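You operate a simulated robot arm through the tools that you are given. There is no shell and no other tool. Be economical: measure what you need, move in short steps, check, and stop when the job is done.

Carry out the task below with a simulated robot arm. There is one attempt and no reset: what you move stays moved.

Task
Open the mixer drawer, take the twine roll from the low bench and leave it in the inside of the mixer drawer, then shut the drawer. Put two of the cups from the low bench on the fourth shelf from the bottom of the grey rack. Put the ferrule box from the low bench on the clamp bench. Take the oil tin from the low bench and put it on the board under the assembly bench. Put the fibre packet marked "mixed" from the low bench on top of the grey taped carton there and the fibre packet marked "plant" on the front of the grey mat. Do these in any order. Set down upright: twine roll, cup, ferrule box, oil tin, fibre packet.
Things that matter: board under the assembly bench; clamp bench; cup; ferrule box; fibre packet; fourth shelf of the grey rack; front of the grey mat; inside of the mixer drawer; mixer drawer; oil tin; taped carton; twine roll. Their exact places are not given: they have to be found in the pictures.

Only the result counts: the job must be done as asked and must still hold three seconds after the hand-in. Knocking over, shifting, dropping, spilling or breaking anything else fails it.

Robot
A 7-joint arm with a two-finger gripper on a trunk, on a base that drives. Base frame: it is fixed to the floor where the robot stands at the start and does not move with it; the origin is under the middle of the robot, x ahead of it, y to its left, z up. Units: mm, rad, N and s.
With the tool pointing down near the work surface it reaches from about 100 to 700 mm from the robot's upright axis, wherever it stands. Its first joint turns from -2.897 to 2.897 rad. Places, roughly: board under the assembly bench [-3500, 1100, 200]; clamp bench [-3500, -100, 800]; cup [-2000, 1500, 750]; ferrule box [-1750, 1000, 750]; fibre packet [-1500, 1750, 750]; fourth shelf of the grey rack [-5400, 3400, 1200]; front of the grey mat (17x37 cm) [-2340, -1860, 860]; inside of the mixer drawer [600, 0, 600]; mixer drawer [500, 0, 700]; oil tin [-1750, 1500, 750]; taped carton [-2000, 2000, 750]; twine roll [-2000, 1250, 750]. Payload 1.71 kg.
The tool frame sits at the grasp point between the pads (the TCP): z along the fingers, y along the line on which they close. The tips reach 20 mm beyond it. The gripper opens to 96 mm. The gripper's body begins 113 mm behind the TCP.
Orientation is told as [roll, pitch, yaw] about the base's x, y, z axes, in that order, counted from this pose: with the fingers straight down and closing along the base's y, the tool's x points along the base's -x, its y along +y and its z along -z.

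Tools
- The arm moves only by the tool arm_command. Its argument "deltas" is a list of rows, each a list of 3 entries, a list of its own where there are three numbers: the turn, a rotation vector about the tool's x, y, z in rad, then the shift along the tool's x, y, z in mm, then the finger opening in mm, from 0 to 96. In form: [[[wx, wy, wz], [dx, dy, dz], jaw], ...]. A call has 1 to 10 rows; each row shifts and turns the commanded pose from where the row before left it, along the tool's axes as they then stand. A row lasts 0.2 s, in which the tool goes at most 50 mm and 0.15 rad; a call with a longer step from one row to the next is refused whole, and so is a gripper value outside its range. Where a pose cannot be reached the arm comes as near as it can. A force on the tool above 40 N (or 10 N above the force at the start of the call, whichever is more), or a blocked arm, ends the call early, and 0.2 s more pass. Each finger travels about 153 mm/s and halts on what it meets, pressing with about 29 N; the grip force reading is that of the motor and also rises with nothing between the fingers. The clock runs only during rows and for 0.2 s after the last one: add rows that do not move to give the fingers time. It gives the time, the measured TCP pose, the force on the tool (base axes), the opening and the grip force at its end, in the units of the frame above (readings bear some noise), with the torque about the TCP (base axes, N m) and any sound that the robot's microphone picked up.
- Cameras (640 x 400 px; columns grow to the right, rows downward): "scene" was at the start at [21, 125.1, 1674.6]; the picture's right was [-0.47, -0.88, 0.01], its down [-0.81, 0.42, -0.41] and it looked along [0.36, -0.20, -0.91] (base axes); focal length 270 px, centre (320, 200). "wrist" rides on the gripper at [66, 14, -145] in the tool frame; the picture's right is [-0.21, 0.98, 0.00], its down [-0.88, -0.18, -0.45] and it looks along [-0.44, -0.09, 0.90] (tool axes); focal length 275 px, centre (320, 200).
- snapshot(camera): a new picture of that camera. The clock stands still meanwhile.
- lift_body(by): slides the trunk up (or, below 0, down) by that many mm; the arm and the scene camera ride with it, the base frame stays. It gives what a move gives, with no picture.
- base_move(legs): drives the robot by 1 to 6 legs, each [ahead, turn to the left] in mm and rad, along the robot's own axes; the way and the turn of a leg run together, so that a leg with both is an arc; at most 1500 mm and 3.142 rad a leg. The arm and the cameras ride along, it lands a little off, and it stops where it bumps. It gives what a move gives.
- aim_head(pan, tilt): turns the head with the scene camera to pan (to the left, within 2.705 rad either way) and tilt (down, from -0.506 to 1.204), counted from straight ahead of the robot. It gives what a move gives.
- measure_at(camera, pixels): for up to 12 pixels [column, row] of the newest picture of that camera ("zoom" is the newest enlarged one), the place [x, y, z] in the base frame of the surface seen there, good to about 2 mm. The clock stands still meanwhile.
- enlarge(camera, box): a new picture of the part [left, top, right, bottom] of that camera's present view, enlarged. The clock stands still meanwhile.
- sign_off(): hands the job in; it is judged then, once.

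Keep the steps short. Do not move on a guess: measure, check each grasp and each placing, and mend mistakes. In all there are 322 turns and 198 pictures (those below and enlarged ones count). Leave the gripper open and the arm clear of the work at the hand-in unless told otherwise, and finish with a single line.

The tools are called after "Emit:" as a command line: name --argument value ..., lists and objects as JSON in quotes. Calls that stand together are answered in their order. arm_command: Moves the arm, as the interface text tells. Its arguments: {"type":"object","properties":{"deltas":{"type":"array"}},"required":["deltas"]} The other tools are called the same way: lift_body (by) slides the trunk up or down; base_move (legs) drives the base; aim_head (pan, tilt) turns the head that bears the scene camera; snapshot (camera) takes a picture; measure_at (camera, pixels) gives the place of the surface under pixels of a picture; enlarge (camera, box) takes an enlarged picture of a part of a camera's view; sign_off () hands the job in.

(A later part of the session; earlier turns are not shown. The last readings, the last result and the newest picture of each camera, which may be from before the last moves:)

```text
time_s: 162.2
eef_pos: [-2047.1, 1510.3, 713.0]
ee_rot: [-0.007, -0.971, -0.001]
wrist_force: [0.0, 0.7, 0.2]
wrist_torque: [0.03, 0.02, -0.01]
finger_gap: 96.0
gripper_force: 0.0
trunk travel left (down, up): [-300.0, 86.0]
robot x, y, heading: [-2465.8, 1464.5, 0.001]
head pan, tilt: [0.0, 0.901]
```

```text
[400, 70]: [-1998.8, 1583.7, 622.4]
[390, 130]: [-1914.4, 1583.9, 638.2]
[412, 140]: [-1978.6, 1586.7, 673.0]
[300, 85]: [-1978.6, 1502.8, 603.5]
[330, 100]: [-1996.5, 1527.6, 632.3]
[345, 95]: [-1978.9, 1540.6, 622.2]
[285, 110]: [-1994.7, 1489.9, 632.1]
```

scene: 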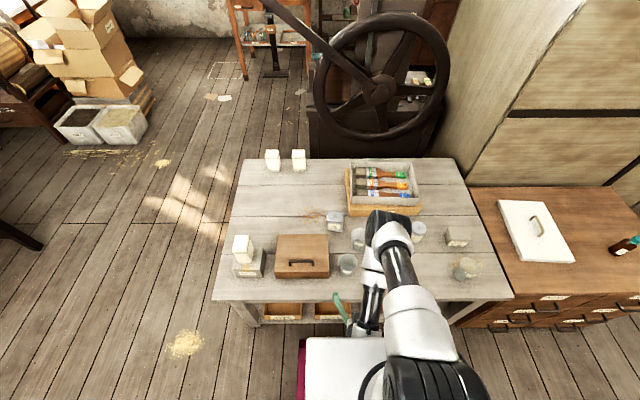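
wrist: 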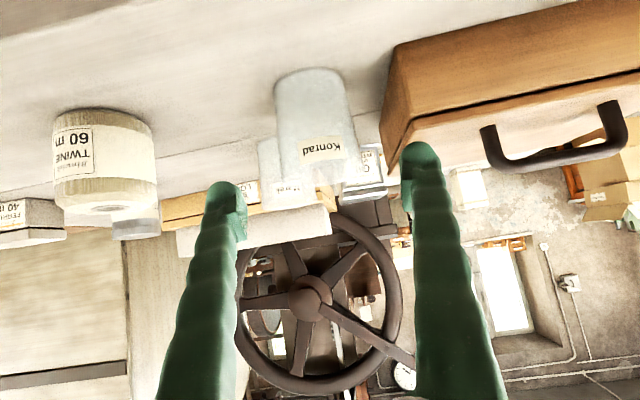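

Clear by 15 mm. Advance 98 mm and close on the cup.

Emit:
arm_command --deltas '[[[0, 0, 0], [3, 0, 30], 96], [[0, 0, 0], [0, 0, 40], 96], [[0, 0, 0], [0, 0, 28], 96], [[0, 0, 0], [0, 0, 0], 96]]'

Emit:
snapshot --camera "wrist"

```text
time_s: 163.2
eef_pos: [-1970.3, 1509.0, 654.2]
ee_rot: [-0.005, -0.97, 0.0]
wrist_force: [-0.3, 0.1, 0.1]
wrist_torque: [0.0, -0.01, 0.02]
finger_gap: 96.0
gripper_force: 0.1
trunk travel left (down, up): [-300.0, 86.0]
robot x, y, heading: [-2465.3, 1463.5, 0.007]
head pan, tilt: [0.0, 0.901]
```

```text
131 pictures are left
```

wrist: 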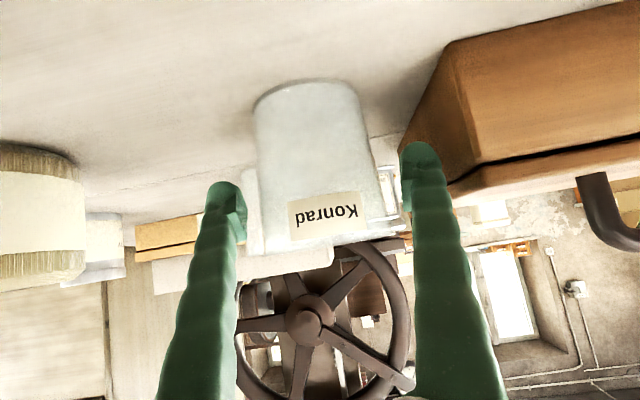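

Cup is between the fingers. Close and lift a little.

Emit:
arm_command --deltas '[[[0, 0, 0], [0, 0, 0], 60], [[0, 0, 0], [0, 0, 0], 60], [[0, 0, 0], [0, 0, 0], 60], [[0, 0, 0], [-12.4, 0, -8.5], 60], [[0, 0, 0], [-33, 0, -22.6], 60], [[0, 0, 0], [-33, 0, -22.6], 60], [[0, 0, 0], [0, 0, 0], 60]]'

Emit:
snapshot --camera "wrist"

```text
time_s: 164.8
eef_pos: [-1969.6, 1511.1, 749.7]
ee_rot: [-0.006, -0.968, 0.002]
wrist_force: [-0.1, 0.5, -0.7]
wrist_torque: [-0.01, 0.0, 0.01]
finger_gap: 74.3
gripper_force: 29.6
trunk travel left (down, up): [-300.0, 86.0]
robot x, y, heading: [-2467.5, 1460.7, 0.005]
head pan, tilt: [0.0, 0.901]
```

```text
130 pictures are left
```

wrist: 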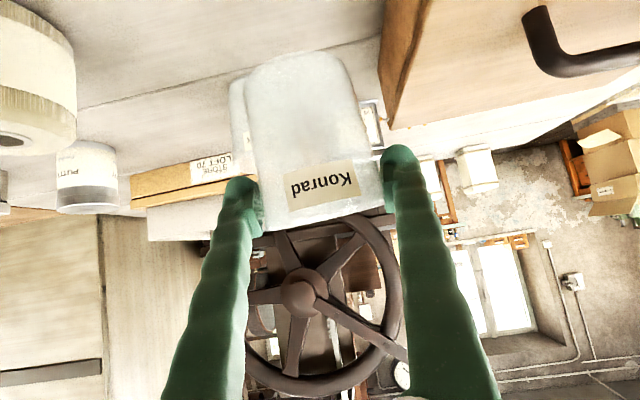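

Cup held (74 mm). I raise it, then back away from the bench, turn left and drive up the aisle to look at the rack.

Emit:
arm_command --deltas '[[[0, 0, 0], [-40, 0, -28], 60], [[0, 0, 0], [-40, 0, -28], 60], [[0, 0, 0], [-40, 0, -28], 60], [[0, 0, 0], [-40, 0, -28], 60], [[0, 0, 0], [-40, 0, -28], 60], [[0, 0, 0], [0, 0, 0], 60]]'

Emit:
base_move --legs '[[-70, 0], [0, 1.571], [900, 0]]'

Emit:
aim_head --pan 1.2 --tilt 0.45

Emit:
snapshot --camera "scene"

```text
time_s: 166.2
eef_pos: [-1951.2, 1513.5, 992.2]
ee_rot: [-0.004, -0.978, -0.003]
wrist_force: [-0.1, -0.1, 0.0]
wrist_torque: [-0.02, 0.0, 0.02]
finger_gap: 74.4
gripper_force: 29.3
out of reach, approached as far as the arm can: row 5
trunk travel left (down, up): [-300.0, 86.0]
robot x, y, heading: [-2468.2, 1465.3, -0.0]
head pan, tilt: [0.0, 0.901]
```

```text
time_s: 176.4
eef_pos: [-2574.1, 2880.2, 992.0]
ee_rot: [-0.002, -0.977, 1.555]
wrist_force: [-0.5, 0.8, 0.8]
wrist_torque: [0.01, -0.01, 0.03]
finger_gap: 74.0
gripper_force: 29.4
trunk travel left (down, up): [-300.0, 86.0]
robot x, y, heading: [-2528.7, 2364.0, 1.566]
head pan, tilt: [0.0, 0.901]
```

```text
time_s: 177.8
eef_pos: [-2578.6, 2887.7, 1008.2]
ee_rot: [0.015, -1.04, 1.541]
wrist_force: [0.1, 0.7, 0.3]
wrist_torque: [0.02, 0.04, 0.0]
finger_gap: 74.2
gripper_force: 29.0
trunk travel left (down, up): [-300.0, 86.0]
robot x, y, heading: [-2526.6, 2362.6, 1.564]
head pan, tilt: [1.201, 0.45]
```

```text
129 pictures are left
```

scene: 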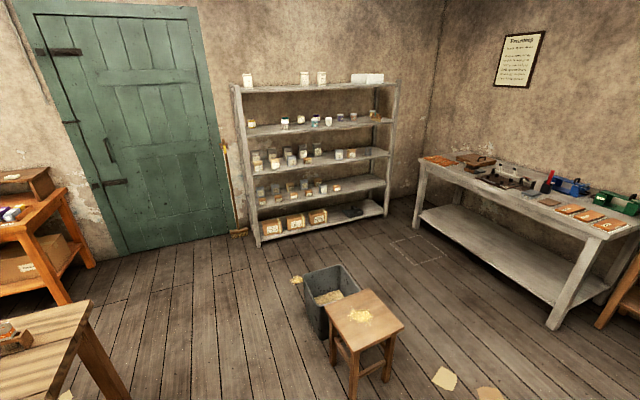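

I measure the rack, bin, stool, and shelf contents.

Emit:
measure_at --camera "scene" --pixels '[[250, 133], [390, 120], [320, 128], [265, 245], [385, 212], [325, 270], [360, 320], [355, 290], [340, 310], [240, 235], [420, 225], [350, 126]]'

Emit:
enlarge --camera "scene" --box '[230, 70, 410, 180]'

Emit:
measure_at --camera "zoom" --pixels '[[200, 215], [430, 200], [540, 185], [180, 215], [195, 190], [240, 190], [300, 190], [360, 180], [390, 172], [500, 165], [430, 185], [80, 220]]'

```text
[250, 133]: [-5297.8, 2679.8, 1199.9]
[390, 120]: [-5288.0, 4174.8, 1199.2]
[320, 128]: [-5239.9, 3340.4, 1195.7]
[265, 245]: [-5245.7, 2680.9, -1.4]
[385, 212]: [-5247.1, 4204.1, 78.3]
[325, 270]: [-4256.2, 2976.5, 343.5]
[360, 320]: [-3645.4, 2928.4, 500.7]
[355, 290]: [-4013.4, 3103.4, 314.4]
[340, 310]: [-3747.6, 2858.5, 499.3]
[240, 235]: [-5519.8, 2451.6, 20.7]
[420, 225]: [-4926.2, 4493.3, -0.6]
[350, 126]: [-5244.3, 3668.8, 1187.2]
```

```text
3.56 times, centred on (320, 125) of scene
```

zoom: 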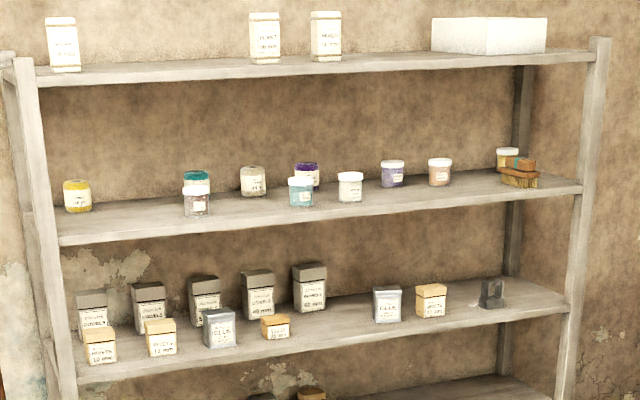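

```text
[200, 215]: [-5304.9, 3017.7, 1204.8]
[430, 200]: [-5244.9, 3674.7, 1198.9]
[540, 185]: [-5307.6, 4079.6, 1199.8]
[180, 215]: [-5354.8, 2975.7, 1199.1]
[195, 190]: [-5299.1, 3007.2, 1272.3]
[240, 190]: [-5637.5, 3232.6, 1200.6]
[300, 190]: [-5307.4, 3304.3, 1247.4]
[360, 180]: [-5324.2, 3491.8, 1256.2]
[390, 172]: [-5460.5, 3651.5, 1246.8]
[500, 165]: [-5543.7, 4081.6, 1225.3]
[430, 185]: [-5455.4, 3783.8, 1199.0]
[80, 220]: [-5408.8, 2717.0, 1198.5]
```

Shelf 4: z=1199, front edge x≈-5240; free front spots near y≈3660 and y≈3880. I check what's ahead (+y) before driving.

Emit:
aim_head --pan 0.35 --tilt 0.5

Emit:
snapshot --camera "scene"

Emit:
measure_at --camera "scene" --pixels '[[60, 300], [200, 300], [320, 300], [100, 220], [200, 220], [300, 220], [30, 230]]'

```text
time_s: 178.9
eef_pos: [-2577.5, 2886.4, 1008.8]
ee_rot: [0.016, -1.04, 1.54]
wrist_force: [0.0, 0.1, 0.7]
wrist_torque: [-0.01, 0.02, -0.02]
finger_gap: 74.1
gripper_force: 28.9
trunk travel left (down, up): [-300.0, 86.0]
robot x, y, heading: [-2527.9, 2364.0, 1.568]
head pan, tilt: [0.351, 0.499]
```

```text
127 pictures are left
```

scene: 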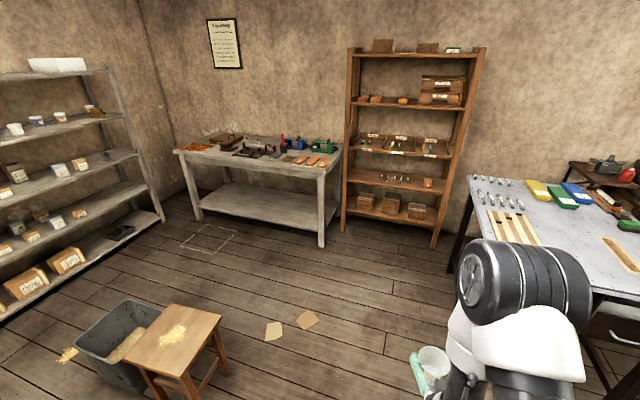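

```text
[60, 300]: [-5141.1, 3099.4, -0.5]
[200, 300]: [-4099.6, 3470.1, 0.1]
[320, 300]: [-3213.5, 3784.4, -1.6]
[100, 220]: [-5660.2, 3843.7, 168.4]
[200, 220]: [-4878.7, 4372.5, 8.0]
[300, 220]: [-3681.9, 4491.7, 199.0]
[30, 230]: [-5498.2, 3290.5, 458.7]
```

Clear floor towards the rack past the stool on its right. I drive in two straight legs, staying 800 mm off the rack.

Emit:
base_move --legs '[[0, 0.385], [1008, 0], [0, 0.978], [1450, 0], [0, 0.212]]'

Emit:
aim_head --pan 0.0 --tilt 0.4

Emit:
snapshot --camera "scene"

```text
time_s: 197.0
eef_pos: [-4825.0, 3619.5, 1008.6]
ee_rot: [0.016, -1.043, 3.089]
wrist_force: [-0.8, -0.5, -0.3]
wrist_torque: [-0.02, -0.01, 0.02]
finger_gap: 71.8
gripper_force: 29.3
trunk travel left (down, up): [-300.0, 86.0]
robot x, y, heading: [-4302.5, 3658.2, 3.117]
head pan, tilt: [0.351, 0.499]
```

```text
time_s: 197.8
eef_pos: [-4833.7, 3615.4, 1027.0]
ee_rot: [0.043, -1.107, 3.066]
wrist_force: [0.0, 0.0, -0.6]
wrist_torque: [0.01, -0.01, 0.01]
finger_gap: 71.6
gripper_force: 29.2
trunk travel left (down, up): [-300.0, 86.0]
robot x, y, heading: [-4299.7, 3656.6, 3.11]
head pan, tilt: [0.0, 0.4]
```

```text
126 pictures are left
```

scene: 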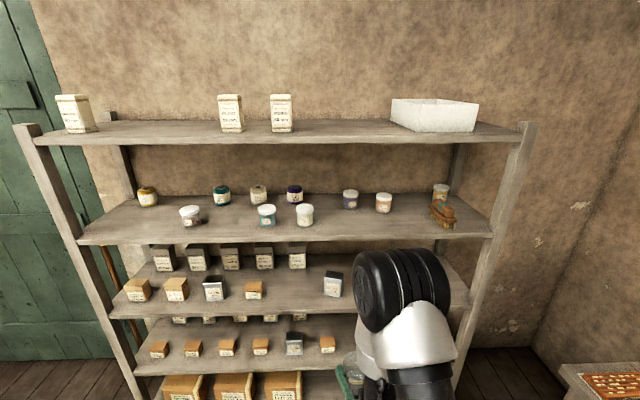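

I check the cup in the gripper (gap went 74→71.6).

Emit:
snapshot --camera "wrist"

Emit:
measure_at --camera "scene" --pixels '[[305, 222], [340, 228], [390, 228], [430, 226], [350, 207], [384, 212], [440, 222], [350, 240], [350, 130], [360, 145]]'

```text
125 pictures are left
```

wrist: 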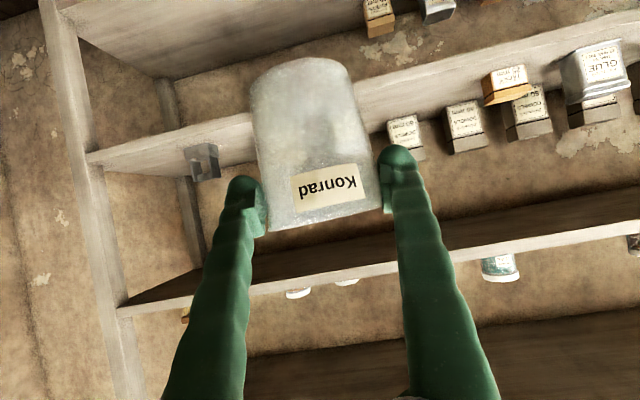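

```text
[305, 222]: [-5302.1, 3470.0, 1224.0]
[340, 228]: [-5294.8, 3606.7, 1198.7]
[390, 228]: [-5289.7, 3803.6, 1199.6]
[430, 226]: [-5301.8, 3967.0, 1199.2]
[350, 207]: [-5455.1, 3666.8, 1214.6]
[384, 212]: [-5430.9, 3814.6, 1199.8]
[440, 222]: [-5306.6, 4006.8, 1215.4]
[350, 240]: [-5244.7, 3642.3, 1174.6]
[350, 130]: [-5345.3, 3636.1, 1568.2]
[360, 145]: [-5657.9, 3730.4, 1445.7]
```

Held fine. I re-level the tool, raise the trunk 86 and the arm 180 mm.

Emit:
lift_body --by 86

Emit:
arm_command --deltas '[[[-0.019, 0.137, -0.043], [0, 0, 0], 60], [[0, 0, 0], [-29.7, 0, -30], 60], [[0, 0, 0], [-29.7, 0, -30], 60], [[0, 0, 0], [-29.7, 0, -30], 60], [[0, 0, 0], [-29.7, 0, -20.3], 60], [[0, 0, 0], [-29.7, 0, -20.3], 60], [[0, 0, 0], [0, 0, 0], 60]]'

```text
time_s: 199.0
eef_pos: [-4835.3, 3614.2, 1112.7]
ee_rot: [0.045, -1.11, 3.066]
wrist_force: [0.8, 0.1, -0.4]
wrist_torque: [0.01, 0.04, -0.01]
finger_gap: 71.3
gripper_force: 29.0
trunk travel left (down, up): [-386.0, 0.0]
robot x, y, heading: [-4303.3, 3658.1, 3.119]
head pan, tilt: [0.0, 0.4]
```

```text
time_s: 200.6
eef_pos: [-4817.4, 3616.0, 1298.8]
ee_rot: [-0.027, -0.919, -3.116]
wrist_force: [0.3, 0.2, -0.7]
wrist_torque: [-0.02, -0.03, 0.0]
finger_gap: 71.5
gripper_force: 28.7
out of reach, approached as far as the arm can: row 1, 2, 3
trunk travel left (down, up): [-386.0, 0.0]
robot x, y, heading: [-4303.3, 3660.7, 3.113]
head pan, tilt: [0.0, 0.4]
```

Cup bottom is ~45 mm above shelf level. I drive forward 380 mm, then re-level.

Emit:
base_move --legs '[[380, 0.02]]'

Emit:
arm_command --deltas '[[[-0.006, -0.051, 0.0], [0, 0, 0], 60], [[0, 0, 0], [0, 0, 0], 60]]'

Emit:
snapshot --camera "wrist"

Emit:
snapshot --camera "scene"

```text
time_s: 203.1
eef_pos: [-5191.3, 3606.8, 1299.4]
ee_rot: [-0.029, -0.919, -3.09]
wrist_force: [0.7, -0.4, -0.2]
wrist_torque: [0.0, 0.01, 0.01]
finger_gap: 71.0
gripper_force: 28.8
trunk travel left (down, up): [-386.0, 0.0]
robot x, y, heading: [-4677.8, 3665.4, -3.14]
head pan, tilt: [0.0, 0.4]
```

```text
time_s: 203.7
eef_pos: [-5173.9, 3607.8, 1304.8]
ee_rot: [-0.028, -0.985, -3.088]
wrist_force: [0.5, -0.8, -0.3]
wrist_torque: [-0.02, -0.04, -0.03]
finger_gap: 71.2
gripper_force: 28.9
trunk travel left (down, up): [-386.0, 0.0]
robot x, y, heading: [-4682.7, 3665.4, -3.138]
head pan, tilt: [0.0, 0.4]
```

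```text
124 pictures are left
```

wrist: 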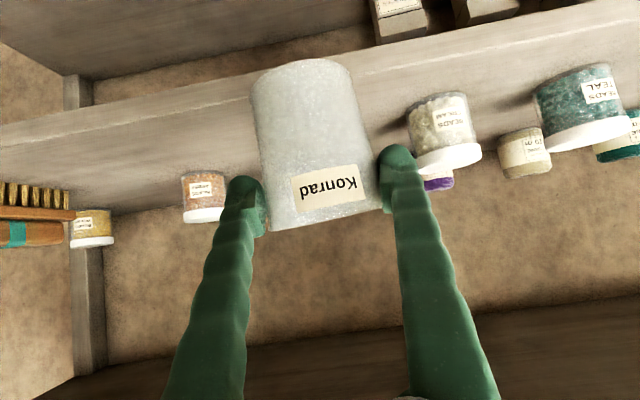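

```text
123 pictures are left
```

scene: 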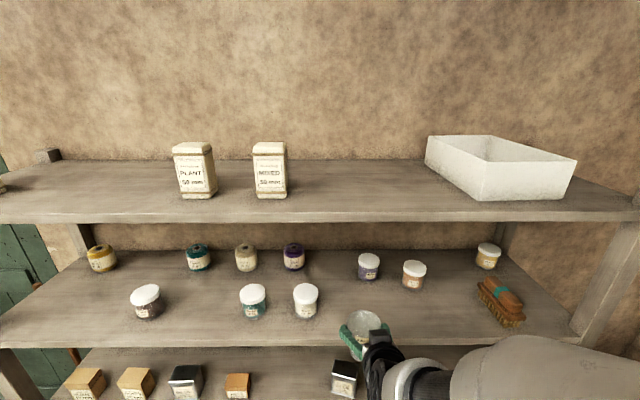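

I fix the roll, and move in to (-5300, 3640) at constant height.

Emit:
arm_command --deltas '[[[-0.028, 0.015, 0], [-23.7, -13, 34], 60], [[0, 0, 0], [-23.7, -13, 34], 60], [[0, 0, 0], [-23.7, -13, 34], 60], [[0, 0, 0], [0, 0, 0], 60]]'

Emit:
snapshot --camera "scene"

Emit:
enlarge --camera "scene" --box '[280, 230, 460, 360]'

```text
time_s: 204.7
eef_pos: [-5297.3, 3638.4, 1311.1]
ee_rot: [0.001, -0.97, -3.087]
wrist_force: [0.2, 0.1, 0.2]
wrist_torque: [-0.01, 0.02, -0.01]
finger_gap: 71.0
gripper_force: 29.0
trunk travel left (down, up): [-386.0, 0.0]
robot x, y, heading: [-4681.8, 3663.1, -3.139]
head pan, tilt: [0.0, 0.4]
```

```text
122 pictures are left
```

scene: 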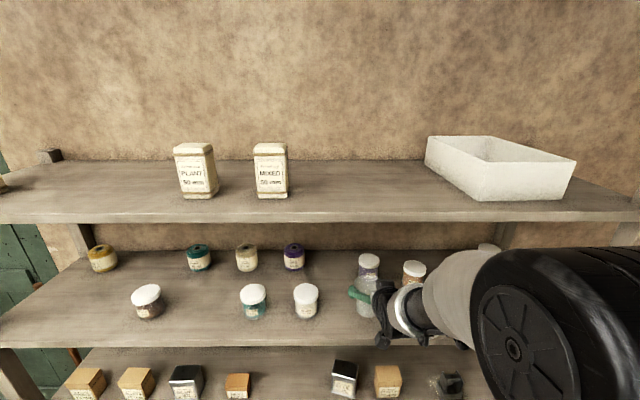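

```text
3.08 times, centred on (370, 295) of scene
```

zoom: 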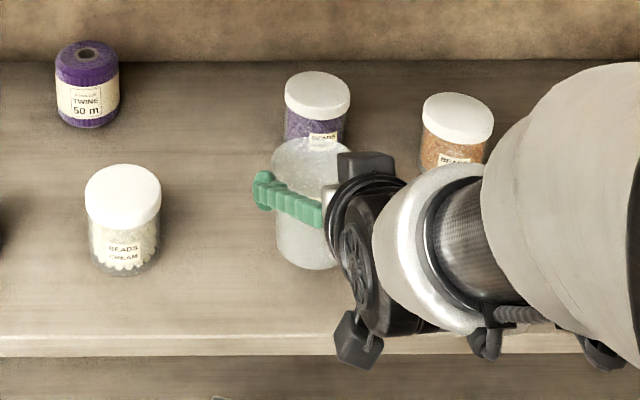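

Lower 45 mm, then check.

Emit:
arm_command --deltas '[[[0, 0, 0], [20.6, 0, 14.1], 60], [[0, 0, 0], [16.5, 0, 11.3], 60], [[0, 0, 0], [0, 0, 0], 60]]'

Emit:
enlarge --camera "scene" --box '[310, 240, 430, 350]'

Emit:
snapshot --camera "wrist"

```text
time_s: 205.5
eef_pos: [-5297.3, 3639.9, 1268.4]
ee_rot: [0.003, -0.977, -3.088]
wrist_force: [2.6, 5.0, 18.5]
wrist_torque: [0.16, 0.52, -0.04]
finger_gap: 70.5
gripper_force: 29.0
trunk travel left (down, up): [-386.0, 0.0]
robot x, y, heading: [-4681.8, 3666.3, -3.142]
head pan, tilt: [0.0, 0.4]
```

```text
3.64 times, centred on (370, 295) of scene
```

zoom: 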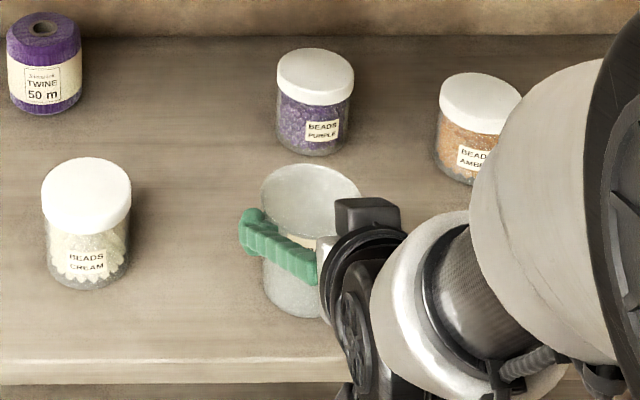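

```text
119 pictures are left
```

wrist: 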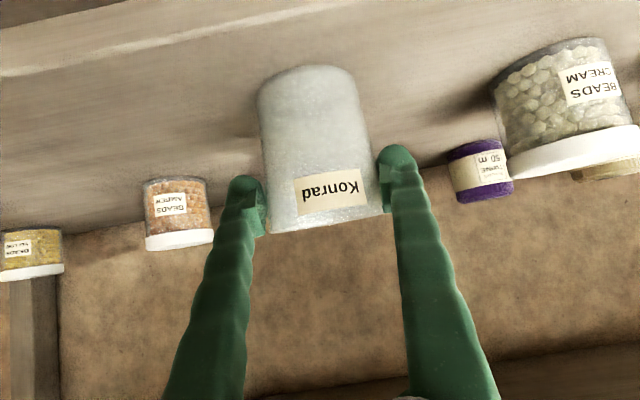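

Contact (18 N). I release, then withdraw back along the tool axis.

Emit:
arm_command --deltas '[[[0, 0, 0], [-0.8, 0, -0.5], 66], [[0, 0, 0], [0, 0, 0], 80], [[0, 0, 0], [0, 0, 0], 96], [[0, 0, 0], [0, 0, 0], 96]]'

Emit:
snapshot --camera "wrist"

```text
time_s: 206.5
eef_pos: [-5296.3, 3640.7, 1266.0]
ee_rot: [0.003, -0.969, -3.087]
wrist_force: [0.1, 0.4, -0.7]
wrist_torque: [-0.01, -0.01, 0.02]
finger_gap: 95.8
gripper_force: 0.0
trunk travel left (down, up): [-386.0, 0.0]
robot x, y, heading: [-4677.8, 3661.6, -3.136]
head pan, tilt: [0.0, 0.4]
```

```text
118 pictures are left
```

wrist: 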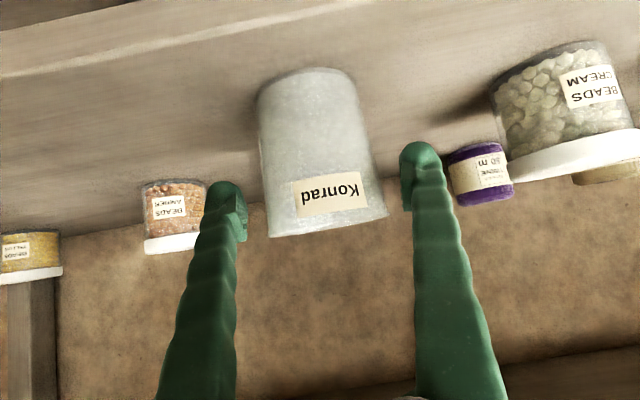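

It stands. Withdraw.

Emit:
arm_command --deltas '[[[0, 0, 0], [0, 0, -30], 96], [[0, 0, 0], [0, 0, -40], 96], [[0, 0, 0], [10, 0, -40], 96], [[0, 0, 0], [20, 0, -35], 96], [[0, 0, 0], [0, 0, 0], 96]]'

Emit:
base_move --legs '[[-400, 0]]'

Emit:
snapshot --camera "scene"

```text
time_s: 207.7
eef_pos: [-5166.1, 3649.1, 1319.8]
ee_rot: [0.003, -0.968, -3.087]
wrist_force: [-0.4, 0.7, 0.3]
wrist_torque: [0.0, -0.02, 0.0]
finger_gap: 96.0
gripper_force: 0.1
trunk travel left (down, up): [-386.0, 0.0]
robot x, y, heading: [-4678.9, 3664.4, -3.137]
head pan, tilt: [0.0, 0.4]
```

```text
time_s: 210.4
eef_pos: [-4765.1, 3650.6, 1320.0]
ee_rot: [0.004, -0.966, -3.09]
wrist_force: [0.4, -0.4, -0.2]
wrist_torque: [0.0, -0.02, -0.03]
finger_gap: 95.9
gripper_force: 0.0
trunk travel left (down, up): [-386.0, 0.0]
robot x, y, heading: [-4273.7, 3664.1, -3.147]
head pan, tilt: [0.0, 0.4]
```

```text
117 pictures are left
```

scene: 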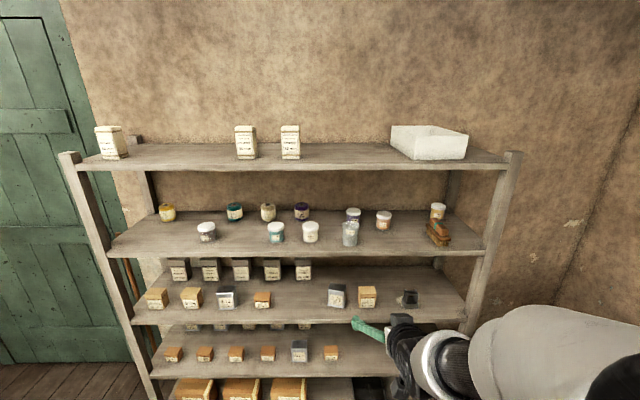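

Cup A stands on shelf 4. I return to the aisle for cup B.

Emit:
base_move --legs '[[0, 2.888], [1421, 0], [0, -0.931], [969, 0], [0, -0.381], [930, 0]]'

Emit:
lift_body --by -86

```text
time_s: 239.8
eef_pos: [-2603.0, 948.9, 1313.3]
ee_rot: [0.004, -0.956, -1.545]
wrist_force: [-0.3, 0.9, 0.2]
wrist_torque: [-0.01, 0.0, -0.03]
finger_gap: 96.0
gripper_force: 0.1
trunk travel left (down, up): [-386.0, 0.0]
robot x, y, heading: [-2600.8, 1451.5, -1.597]
head pan, tilt: [0.0, 0.4]
```

```text
time_s: 241.1
eef_pos: [-2601.8, 965.7, 1234.5]
ee_rot: [0.003, -0.971, -1.547]
wrist_force: [-0.3, -1.8, 0.8]
wrist_torque: [0.0, -0.03, -0.01]
finger_gap: 96.0
gripper_force: 0.1
trunk travel left (down, up): [-300.0, 86.0]
robot x, y, heading: [-2604.7, 1452.4, -1.593]
head pan, tilt: [0.0, 0.4]
```

Turn to face the bench and come to x≈-2420.

Emit:
base_move --legs '[[0, 1.593], [180, 0]]'

Emit:
aim_head --pan 0.0 --tilt 0.9

Emit:
snapshot --camera "scene"

```text
time_s: 247.3
eef_pos: [-1932.2, 1464.0, 1232.4]
ee_rot: [0.003, -0.967, 0.052]
wrist_force: [1.1, 0.8, -0.7]
wrist_torque: [0.01, 0.0, 0.04]
finger_gap: 96.0
gripper_force: 0.0
trunk travel left (down, up): [-300.0, 86.0]
robot x, y, heading: [-2418.3, 1449.7, -0.0]
head pan, tilt: [0.0, 0.4]
```

```text
time_s: 248.2
eef_pos: [-1947.0, 1463.0, 1237.3]
ee_rot: [0.001, -0.977, 0.052]
wrist_force: [0.1, -0.3, 1.0]
wrist_torque: [0.01, 0.0, -0.02]
finger_gap: 95.9
gripper_force: 0.1
trunk travel left (down, up): [-300.0, 86.0]
robot x, y, heading: [-2419.3, 1453.7, -0.006]
head pan, tilt: [0.0, 0.901]
```

```text
116 pictures are left
```

scene: 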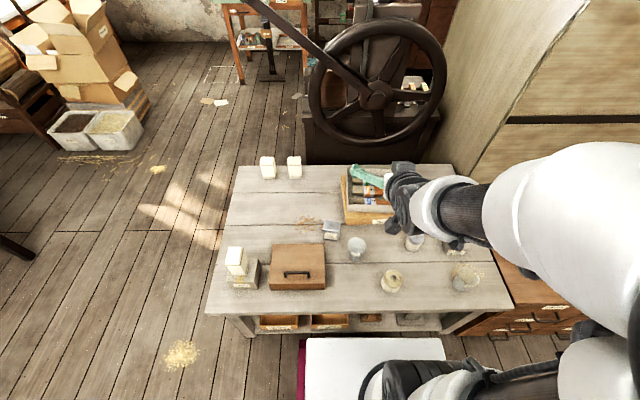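

Lower the arm over the free space behind cup B (450 mm down).

Emit:
arm_command --deltas '[[[0.043, 0, 0.029], [37.3, -1.6, 25.2], 96], [[0, 0, 0], [37.3, -1.6, 25.2], 96], [[0, 0, 0], [37.3, -1.6, 25.2], 96], [[0, 0, 0], [37.3, -1.6, 25.2], 96], [[0, 0, 0], [37.3, -1.6, 25.2], 96], [[0, 0, 0], [37.3, -1.6, 25.2], 96], [[0, 0, 0], [37.3, -1.6, 25.2], 96], [[0, 0, 0], [37.3, -1.6, 25.2], 96], [[0, 0, 0], [37.3, -1.6, 25.2], 96], [[0, 0, 0], [37.3, -1.6, 25.2], 96]]'

Emit:
snapshot --camera "wrist"

```text
time_s: 250.4
eef_pos: [-1889.1, 1449.0, 814.0]
ee_rot: [0.002, -0.986, 0.002]
wrist_force: [0.9, -0.1, -0.2]
wrist_torque: [0.0, -0.02, -0.01]
finger_gap: 95.6
gripper_force: 0.0
out of reach, approached as far as the arm can: row 1, 2, 3, 4
trunk travel left (down, up): [-300.0, 86.0]
robot x, y, heading: [-2419.0, 1448.0, -0.007]
head pan, tilt: [0.0, 0.901]
```

```text
115 pictures are left
```

wrist: 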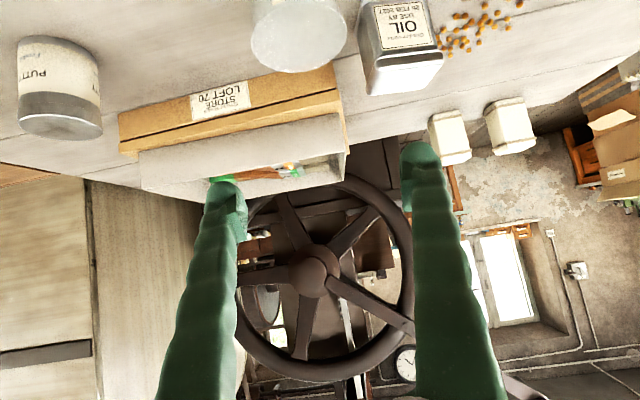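

Move back/down to view cup B fully.

Emit:
arm_command --deltas '[[[0, 0, 0], [36, 0, -10.7], 96], [[0, 0, 0], [36, 0, -10.7], 96], [[0, 0.014, 0], [36, 0, -10.7], 96], [[0, 0, 0], [0, 0, 0], 96]]'

Emit:
snapshot --camera "wrist"

```text
time_s: 251.4
eef_pos: [-1974.1, 1450.0, 742.7]
ee_rot: [0.002, -0.972, 0.002]
wrist_force: [0.9, -0.2, 1.0]
wrist_torque: [0.0, 0.03, -0.01]
finger_gap: 95.8
gripper_force: 0.1
trunk travel left (down, up): [-300.0, 86.0]
robot x, y, heading: [-2415.9, 1451.6, -0.001]
head pan, tilt: [0.0, 0.901]
```

```text
114 pictures are left
```

wrist: 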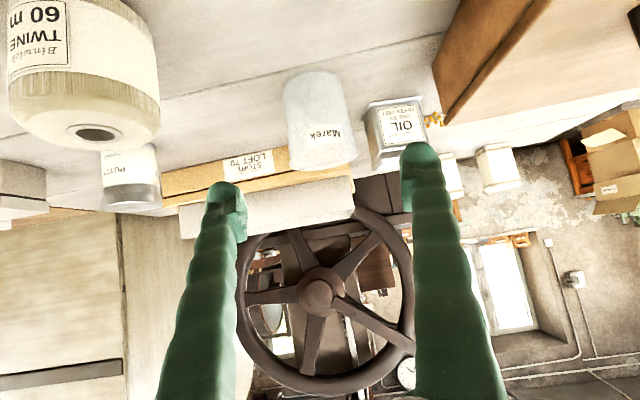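

Emit:
enlarge --camera "wrist" --box '[270, 60, 440, 180]'

Emit:
measure_at --camera "zoom" --pixels '[[70, 100], [130, 70], [200, 80], [90, 150], [240, 120], [180, 60], [120, 110], [210, 260], [420, 300], [400, 170], [360, 200], [95, 70]]'

```text
3.33 times, centred on (355, 120) of wrist
```

zoom: 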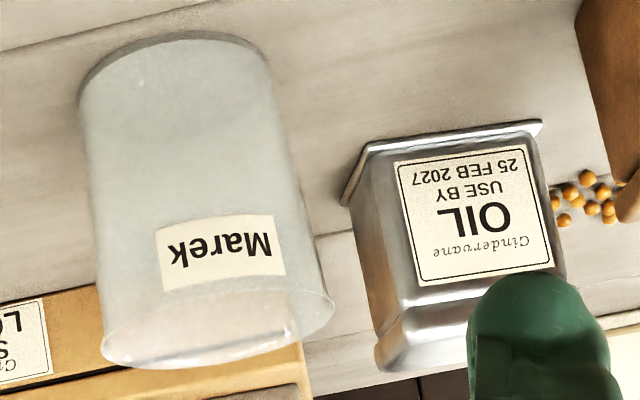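

```text
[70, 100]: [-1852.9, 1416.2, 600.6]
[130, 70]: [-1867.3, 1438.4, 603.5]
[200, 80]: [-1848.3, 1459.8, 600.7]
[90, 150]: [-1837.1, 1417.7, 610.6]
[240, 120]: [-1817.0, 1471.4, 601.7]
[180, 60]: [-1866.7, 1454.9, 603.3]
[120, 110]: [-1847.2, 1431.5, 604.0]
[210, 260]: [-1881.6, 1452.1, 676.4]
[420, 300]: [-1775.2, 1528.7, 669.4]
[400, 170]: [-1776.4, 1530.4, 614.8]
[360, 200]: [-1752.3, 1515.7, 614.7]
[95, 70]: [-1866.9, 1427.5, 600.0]
```

Cup B ("Marek") centre ≈ (-1845,1449). It's straight along the tool axis: advance 156 mm.

Emit:
arm_command --deltas '[[[0, 0, 0], [0, -1, 45], 96], [[0, 0, 0], [0, 0, 45], 96], [[0, 0, 0], [0, 0, 40], 96], [[0, 0, 0], [0, 0, 26], 96], [[0, 0, 0], [0, 0, 0], 96]]'

Emit:
snapshot --camera "wrist"

```text
time_s: 252.6
eef_pos: [-1845.4, 1451.9, 654.2]
ee_rot: [0.001, -0.972, 0.003]
wrist_force: [0.7, -1.2, -0.1]
wrist_torque: [-0.03, 0.02, -0.01]
finger_gap: 96.0
gripper_force: 0.1
trunk travel left (down, up): [-300.0, 86.0]
robot x, y, heading: [-2420.3, 1453.0, -0.005]
head pan, tilt: [0.0, 0.901]
```

```text
112 pictures are left
```

wrist: 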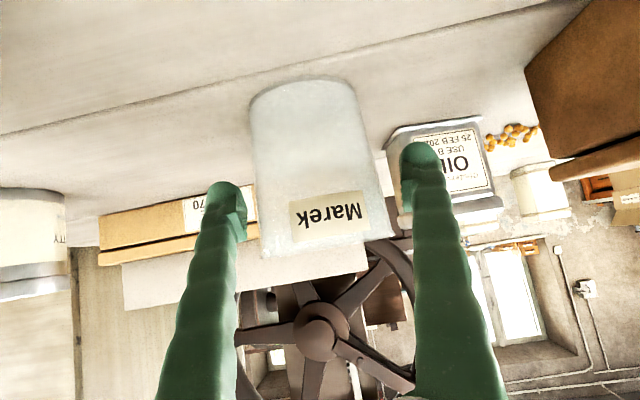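

Close and lift.

Emit:
arm_command --deltas '[[[0, 0, 0], [0, 0, 0], 60], [[0, 0, 0], [0, 0, 0], 60], [[0, 0, 0], [0, 0, 0], 60], [[0, 0, 0], [-12.4, 0, -8.5], 60], [[0, 0, 0], [-33, 0, -22.6], 60], [[0, 0, 0], [-38, 0, -26], 60], [[0, 0, 0], [-38, 0, -26], 60], [[0, 0, 0], [-38, 0, -26], 60], [[0, 0, 0], [0, 0, 0], 60]]'

Emit:
snapshot --camera "wrist"

```text
time_s: 254.6
eef_pos: [-1844.8, 1450.3, 847.3]
ee_rot: [0.0, -0.97, 0.002]
wrist_force: [0.7, -0.1, -0.2]
wrist_torque: [-0.01, 0.02, 0.02]
finger_gap: 74.7
gripper_force: 28.9
trunk travel left (down, up): [-300.0, 86.0]
robot x, y, heading: [-2419.3, 1452.8, -0.005]
head pan, tilt: [0.0, 0.901]
```

```text
111 pictures are left
```

wrist: 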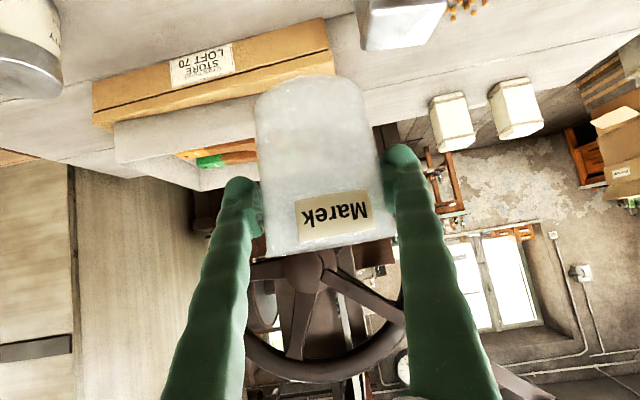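

Held. Retract and raise, then drive back to the rack the same way.

Emit:
arm_command --deltas '[[[0, 0, 0], [-19.5, 0, -39], 60], [[0, 0, 0], [-19.5, 0, -39], 60], [[0, 0, 0], [-19.5, 0, -39], 60], [[0, 0, 0], [-19.5, 0, -39], 60], [[0, 0, 0], [0, 0, 0], 60]]'

Emit:
base_move --legs '[[-130, 0], [0, 1.576], [900, 0], [0, 0.353]]'

Emit:
base_move --legs '[[1012, 0], [0, 1.005], [1450, 0], [0, 0.212]]'

Emit:
lift_body --by 86

```text
time_s: 255.8
eef_pos: [-1899.4, 1446.9, 996.4]
ee_rot: [0.002, -0.982, 0.001]
wrist_force: [-0.1, -0.2, 0.2]
wrist_torque: [-0.01, 0.03, 0.01]
finger_gap: 74.8
gripper_force: 29.1
out of reach, approached as far as the arm can: row 4
trunk travel left (down, up): [-300.0, 86.0]
robot x, y, heading: [-2418.7, 1451.6, -0.005]
head pan, tilt: [0.0, 0.901]
```

```text
time_s: 267.6
eef_pos: [-2742.6, 2830.1, 995.5]
ee_rot: [0.003, -0.983, 1.94]
wrist_force: [0.1, 0.0, -0.5]
wrist_torque: [0.0, 0.01, 0.04]
finger_gap: 73.7
gripper_force: 29.3
trunk travel left (down, up): [-300.0, 86.0]
robot x, y, heading: [-2556.4, 2347.3, 1.938]
head pan, tilt: [0.0, 0.901]
```

```text
time_s: 284.6
eef_pos: [-4871.6, 3577.1, 1012.5]
ee_rot: [0.001, -1.047, -3.108]
wrist_force: [0.2, 0.7, -1.3]
wrist_torque: [0.02, 0.02, 0.0]
finger_gap: 73.0
gripper_force: 28.9
trunk travel left (down, up): [-300.0, 86.0]
robot x, y, heading: [-4341.8, 3590.9, -3.104]
head pan, tilt: [0.0, 0.901]
```

```text
time_s: 285.8
eef_pos: [-4881.6, 3576.5, 1118.5]
ee_rot: [0.0, -1.121, -3.106]
wrist_force: [-0.4, 0.1, 0.0]
wrist_torque: [-0.01, 0.02, 0.02]
finger_gap: 72.8
gripper_force: 28.8
trunk travel left (down, up): [-386.0, 0.0]
robot x, y, heading: [-4342.1, 3592.0, -3.113]
head pan, tilt: [0.0, 0.901]
```

Re-level, raise and shift the tool to y≈3780.

Emit:
arm_command --deltas '[[[0, 0.075, 0], [0, 0, 0], 60], [[0, 0.075, 0], [0, 0, -20], 60], [[0, 0, 0], [-17, -28.6, -22], 60], [[0, 0, 0], [-17, -28.6, -22], 60], [[0, 0, 0], [-17, -28.6, -22], 60], [[0, 0, 0], [-17, -28.6, -22], 60], [[0, 0, 0], [-17, -28.6, -22], 60], [[0, 0, 0], [-17, -28.6, -22], 60], [[0, 0, 0], [-17, -28.6, -22], 60], [[0, 0, 0], [0, 0, 0], 60]]'

Emit:
aim_head --pan 0.1 --tilt 0.4

Emit:
snapshot --camera "scene"

```text
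time_s: 288.0
eef_pos: [-4823.4, 3778.5, 1299.7]
ee_rot: [0.001, -0.914, -3.109]
wrist_force: [0.1, 0.2, 0.4]
wrist_torque: [0.0, -0.02, -0.02]
finger_gap: 72.6
gripper_force: 29.1
out of reach, approached as far as the arm can: row 1, 2, 3
trunk travel left (down, up): [-386.0, 0.0]
robot x, y, heading: [-4342.4, 3590.0, -3.117]
head pan, tilt: [0.0, 0.901]
```

```text
time_s: 288.9
eef_pos: [-4823.3, 3778.4, 1301.2]
ee_rot: [0.0, -0.913, -3.108]
wrist_force: [0.0, 0.9, 0.0]
wrist_torque: [-0.01, 0.0, -0.02]
finger_gap: 72.4
gripper_force: 29.0
trunk travel left (down, up): [-386.0, 0.0]
robot x, y, heading: [-4343.2, 3595.8, -3.111]
head pan, tilt: [0.099, 0.4]
```

```text
110 pictures are left
```

scene: 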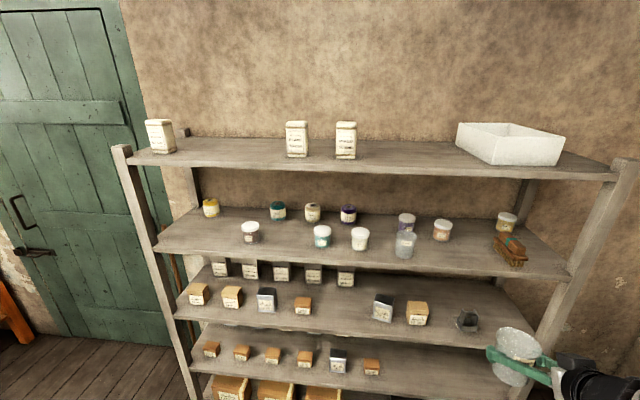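

Drive forward 380, then re-level.

Emit:
base_move --legs '[[0, -0.03], [385, 0]]'

Emit:
arm_command --deltas '[[[0, -0.057, 0], [0, 0, 0], 60], [[0, 0, 0], [0, 0, 0], 60]]'

Emit:
snapshot --camera "wrist"

```text
time_s: 291.9
eef_pos: [-5199.8, 3794.4, 1301.3]
ee_rot: [0.001, -0.914, -3.138]
wrist_force: [-0.1, 1.3, -0.1]
wrist_torque: [-0.03, 0.03, 0.03]
finger_gap: 72.5
gripper_force: 28.7
trunk travel left (down, up): [-386.0, 0.0]
robot x, y, heading: [-4724.8, 3594.7, 3.142]
head pan, tilt: [0.099, 0.4]
```

```text
time_s: 292.4
eef_pos: [-5182.4, 3793.0, 1307.2]
ee_rot: [0.001, -0.985, -3.138]
wrist_force: [0.9, 0.2, -0.2]
wrist_torque: [0.02, 0.02, -0.03]
finger_gap: 72.3
gripper_force: 29.2
trunk travel left (down, up): [-386.0, 0.0]
robot x, y, heading: [-4725.5, 3592.4, 3.137]
head pan, tilt: [0.099, 0.4]
```

```text
109 pictures are left
```

wrist: 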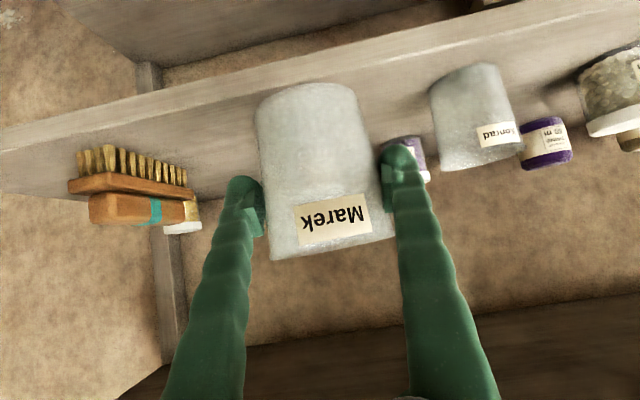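

Move in to (-5300, 3803).

Emit:
arm_command --deltas '[[[0, 0.015, 0], [-22, -3.3, 32.5], 60], [[0, 0, 0], [-22, -3.3, 32.5], 60], [[0, 0, 0], [-22, -3.3, 32.5], 60], [[0, 0, 0], [0, 0, 0], 60]]'

Emit:
arm_command --deltas '[[[0, 0, 0], [16.5, 0, 11.3], 60], [[0, 0, 0], [12.4, 0, 8.5], 60], [[0, 0, 0], [0, 0, 0], 60]]'

Emit:
enlarge --camera "scene" --box '[330, 220, 510, 340]'

```text
time_s: 293.4
eef_pos: [-5297.5, 3803.2, 1309.5]
ee_rot: [0.001, -0.973, -3.14]
wrist_force: [-0.5, 0.3, 1.2]
wrist_torque: [-0.01, 0.01, 0.04]
finger_gap: 72.4
gripper_force: 28.5
trunk travel left (down, up): [-386.0, 0.0]
robot x, y, heading: [-4727.8, 3595.2, 3.147]
head pan, tilt: [0.099, 0.4]
```

```text
time_s: 294.2
eef_pos: [-5299.2, 3803.2, 1272.1]
ee_rot: [0.003, -0.971, -3.137]
wrist_force: [-0.6, -0.4, -0.6]
wrist_torque: [-0.03, -0.01, 0.02]
finger_gap: 72.3
gripper_force: 28.8
trunk travel left (down, up): [-386.0, 0.0]
robot x, y, heading: [-4728.0, 3595.1, 3.134]
head pan, tilt: [0.099, 0.4]
```

```text
3.33 times, centred on (420, 280) of scene
```

zoom: 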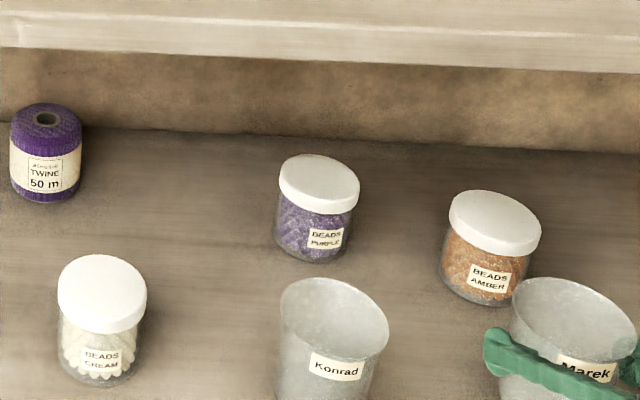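

Lower in 3 mm steps until contact.

Emit:
arm_command --deltas '[[[0, 0, 0], [3.3, 0, 2.3], 60], [[0, 0, 0], [0, 0, 0], 60]]'

Emit:
arm_command --deltas '[[[0, 0, 0], [3.3, 0, 2.3], 60], [[0, 0, 0], [0, 0, 0], 60]]'

```text
time_s: 294.9
eef_pos: [-5299.5, 3803.7, 1269.0]
ee_rot: [0.001, -0.972, -3.139]
wrist_force: [-0.8, 0.5, 0.8]
wrist_torque: [-0.02, 0.01, -0.01]
finger_gap: 72.0
gripper_force: 28.8
trunk travel left (down, up): [-386.0, 0.0]
robot x, y, heading: [-4725.6, 3594.9, 3.137]
head pan, tilt: [0.099, 0.4]
```

```text
time_s: 295.4
eef_pos: [-5299.0, 3803.2, 1265.9]
ee_rot: [0.002, -0.972, -3.138]
wrist_force: [-0.1, -0.6, -0.7]
wrist_torque: [-0.01, -0.06, -0.01]
finger_gap: 72.2
gripper_force: 28.9
trunk travel left (down, up): [-386.0, 0.0]
robot x, y, heading: [-4726.0, 3596.0, 3.137]
head pan, tilt: [0.099, 0.4]
```

Emit:
arm_command --deltas '[[[0, 0, 0], [3.3, 0, 2.3], 60], [[0, 0, 0], [0, 0, 0], 60]]'

Emit:
arm_command --deltas '[[[0, 0, 0], [2.5, 0, 1.7], 60], [[0, 0, 0], [0, 0, 0], 60]]'

```text
time_s: 296.1
eef_pos: [-5299.4, 3804.2, 1260.5]
ee_rot: [0.0, -0.972, -3.139]
wrist_force: [0.0, -0.4, -0.2]
wrist_torque: [0.0, 0.02, 0.0]
finger_gap: 72.1
gripper_force: 29.1
trunk travel left (down, up): [-386.0, 0.0]
robot x, y, heading: [-4728.5, 3595.6, 3.14]
head pan, tilt: [0.099, 0.4]
```

```text
time_s: 296.6
eef_pos: [-5299.5, 3802.3, 1257.7]
ee_rot: [0.001, -0.972, -3.139]
wrist_force: [0.3, 0.6, -1.2]
wrist_torque: [0.01, 0.06, 0.0]
finger_gap: 72.1
gripper_force: 29.2
trunk travel left (down, up): [-386.0, 0.0]
robot x, y, heading: [-4721.8, 3592.1, 3.138]
head pan, tilt: [0.099, 0.4]
```

Emit:
arm_command --deltas '[[[0, 0, 0], [2.5, 0, 1.7], 60], [[0, 0, 0], [0, 0, 0], 60]]'

Emit:
snapshot --camera "wrist"

```text
time_s: 297.2
eef_pos: [-5300.0, 3803.7, 1253.8]
ee_rot: [0.002, -0.972, -3.139]
wrist_force: [-0.1, -0.5, 0.4]
wrist_torque: [0.02, -0.02, 0.01]
finger_gap: 71.7
gripper_force: 29.2
trunk travel left (down, up): [-386.0, 0.0]
robot x, y, heading: [-4722.4, 3598.2, 3.133]
head pan, tilt: [0.099, 0.4]
```

```text
107 pictures are left
```

wrist: 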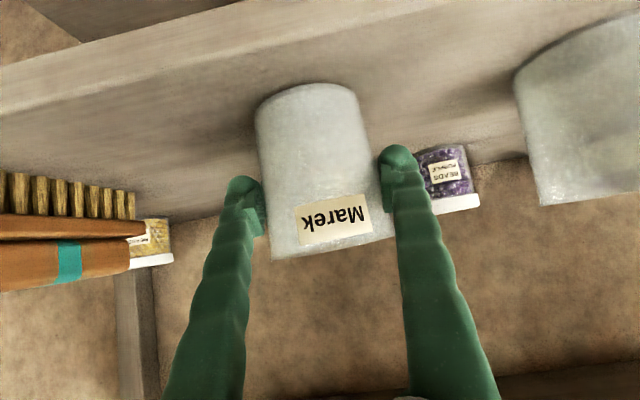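

Emit:
arm_command --deltas '[[[0, 0, 0], [2.5, 0, 1.7], 60], [[0, 0, 0], [0, 0, 0], 60]]'

Emit:
arm_command --deltas '[[[0, 0, 0], [2.5, 0, 1.7], 60], [[0, 0, 0], [0, 0, 0], 60]]'

```text
time_s: 297.9
eef_pos: [-5299.6, 3803.3, 1253.9]
ee_rot: [0.002, -0.973, -3.139]
wrist_force: [0.1, 0.5, 9.5]
wrist_torque: [-0.22, 0.18, 0.02]
finger_gap: 71.7
gripper_force: 29.2
trunk travel left (down, up): [-386.0, 0.0]
robot x, y, heading: [-4727.5, 3594.0, 3.136]
head pan, tilt: [0.099, 0.4]
```

```text
time_s: 298.4
eef_pos: [-5299.1, 3803.8, 1250.7]
ee_rot: [-0.001, -0.975, -3.14]
wrist_force: [5.0, 3.5, 19.1]
wrist_torque: [-0.02, 0.16, -0.02]
finger_gap: 71.6
gripper_force: 28.7
trunk travel left (down, up): [-386.0, 0.0]
robot x, y, heading: [-4728.0, 3594.0, 3.137]
head pan, tilt: [0.099, 0.4]
```

Contact (19 N). Release, then withdraw.

Emit:
arm_command --deltas '[[[0, 0, 0], [-1.6, 0, -1.1], 70], [[0, 0, 0], [0, 0, 0], 82], [[0, 0, 0], [0, 0, 0], 96], [[0, 0, 0], [0, 0, 0], 96], [[0, 0, 0], [0, 0, -30], 96], [[0, 0, 0], [0, 0, -40], 96], [[0, 0, 0], [10, 0, -40], 96], [[0, 0, 0], [20, 0, -35], 96], [[0, 0, 0], [0, 0, 0], 96]]'

Emit:
base_move --legs '[[-400, 0]]'

Emit:
snapshot --camera "scene"

```text
time_s: 300.4
eef_pos: [-5164.3, 3801.7, 1307.8]
ee_rot: [0.003, -0.973, -3.14]
wrist_force: [0.0, -0.1, -0.5]
wrist_torque: [0.01, -0.02, 0.02]
finger_gap: 96.2
gripper_force: 0.0
trunk travel left (down, up): [-386.0, 0.0]
robot x, y, heading: [-4727.9, 3594.9, 3.139]
head pan, tilt: [0.099, 0.4]
```

```text
time_s: 303.1
eef_pos: [-4754.5, 3801.4, 1308.0]
ee_rot: [0.004, -0.971, -3.14]
wrist_force: [-0.7, 0.2, -0.1]
wrist_torque: [-0.02, -0.01, 0.03]
finger_gap: 95.7
gripper_force: 0.0
trunk travel left (down, up): [-386.0, 0.0]
robot x, y, heading: [-4321.4, 3591.7, 3.143]
head pan, tilt: [0.099, 0.4]
```

```text
106 pictures are left
```

scene: 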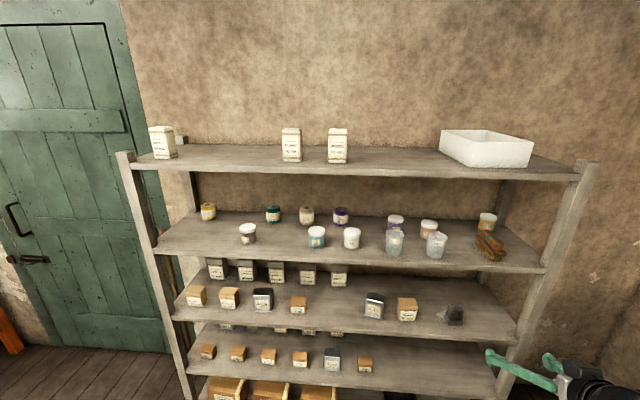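

Both cups stand on shelf 4. Now for the oil tin: drive back to the aisle.

Emit:
base_move --legs '[[0, 2.937], [1451, 0], [0, -1.007], [962, 0], [0, -0.361], [840, 0]]'

Emit:
lift_body --by -86

```text
time_s: 332.6
eef_pos: [-2623.4, 1216.0, 1301.1]
ee_rot: [0.003, -0.956, -1.498]
wrist_force: [-0.2, 0.0, -0.2]
wrist_torque: [0.04, 0.03, -0.01]
finger_gap: 96.0
gripper_force: 0.0
trunk travel left (down, up): [-386.0, 0.0]
robot x, y, heading: [-2444.1, 1686.0, -1.503]
head pan, tilt: [0.099, 0.4]
```

```text
time_s: 333.8
eef_pos: [-2623.7, 1236.8, 1222.4]
ee_rot: [0.005, -0.975, -1.499]
wrist_force: [-0.8, 0.5, 0.7]
wrist_torque: [0.01, -0.04, 0.01]
finger_gap: 96.2
gripper_force: 0.1
trunk travel left (down, up): [-300.0, 86.0]
robot x, y, heading: [-2449.3, 1683.1, -1.502]
head pan, tilt: [0.099, 0.4]
```

A bit too near the bench to turn; I shift away with an angled leg, turn to face +x, and approach.

Emit:
base_move --legs '[[0, -0.4], [140, 0], [0, 1.902], [105, 0]]'

Emit:
aim_head --pan 0.0 --tilt 0.9

Emit:
snapshot --camera "scene"

```text
time_s: 342.9
eef_pos: [-1982.4, 1352.4, 1233.9]
ee_rot: [0.004, -0.997, 0.019]
wrist_force: [-1.6, -1.3, 0.9]
wrist_torque: [0.09, -0.06, 0.12]
finger_gap: 96.0
gripper_force: 0.0
trunk travel left (down, up): [-300.0, 86.0]
robot x, y, heading: [-2393.3, 1548.6, 0.02]
head pan, tilt: [0.099, 0.4]
```

```text
time_s: 343.9
eef_pos: [-1966.1, 1353.2, 1228.1]
ee_rot: [0.0, -0.984, 0.021]
wrist_force: [0.0, -0.5, -0.2]
wrist_torque: [0.05, 0.0, 0.01]
finger_gap: 95.8
gripper_force: 0.1
trunk travel left (down, up): [-300.0, 86.0]
robot x, y, heading: [-2390.9, 1552.4, 0.016]
head pan, tilt: [0.0, 0.901]
```

```text
105 pictures are left
```

scene: 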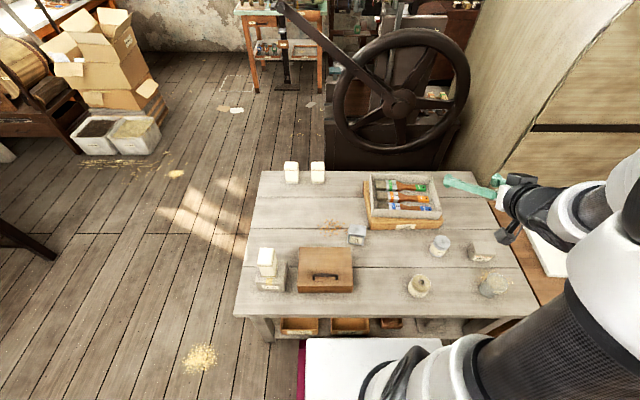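

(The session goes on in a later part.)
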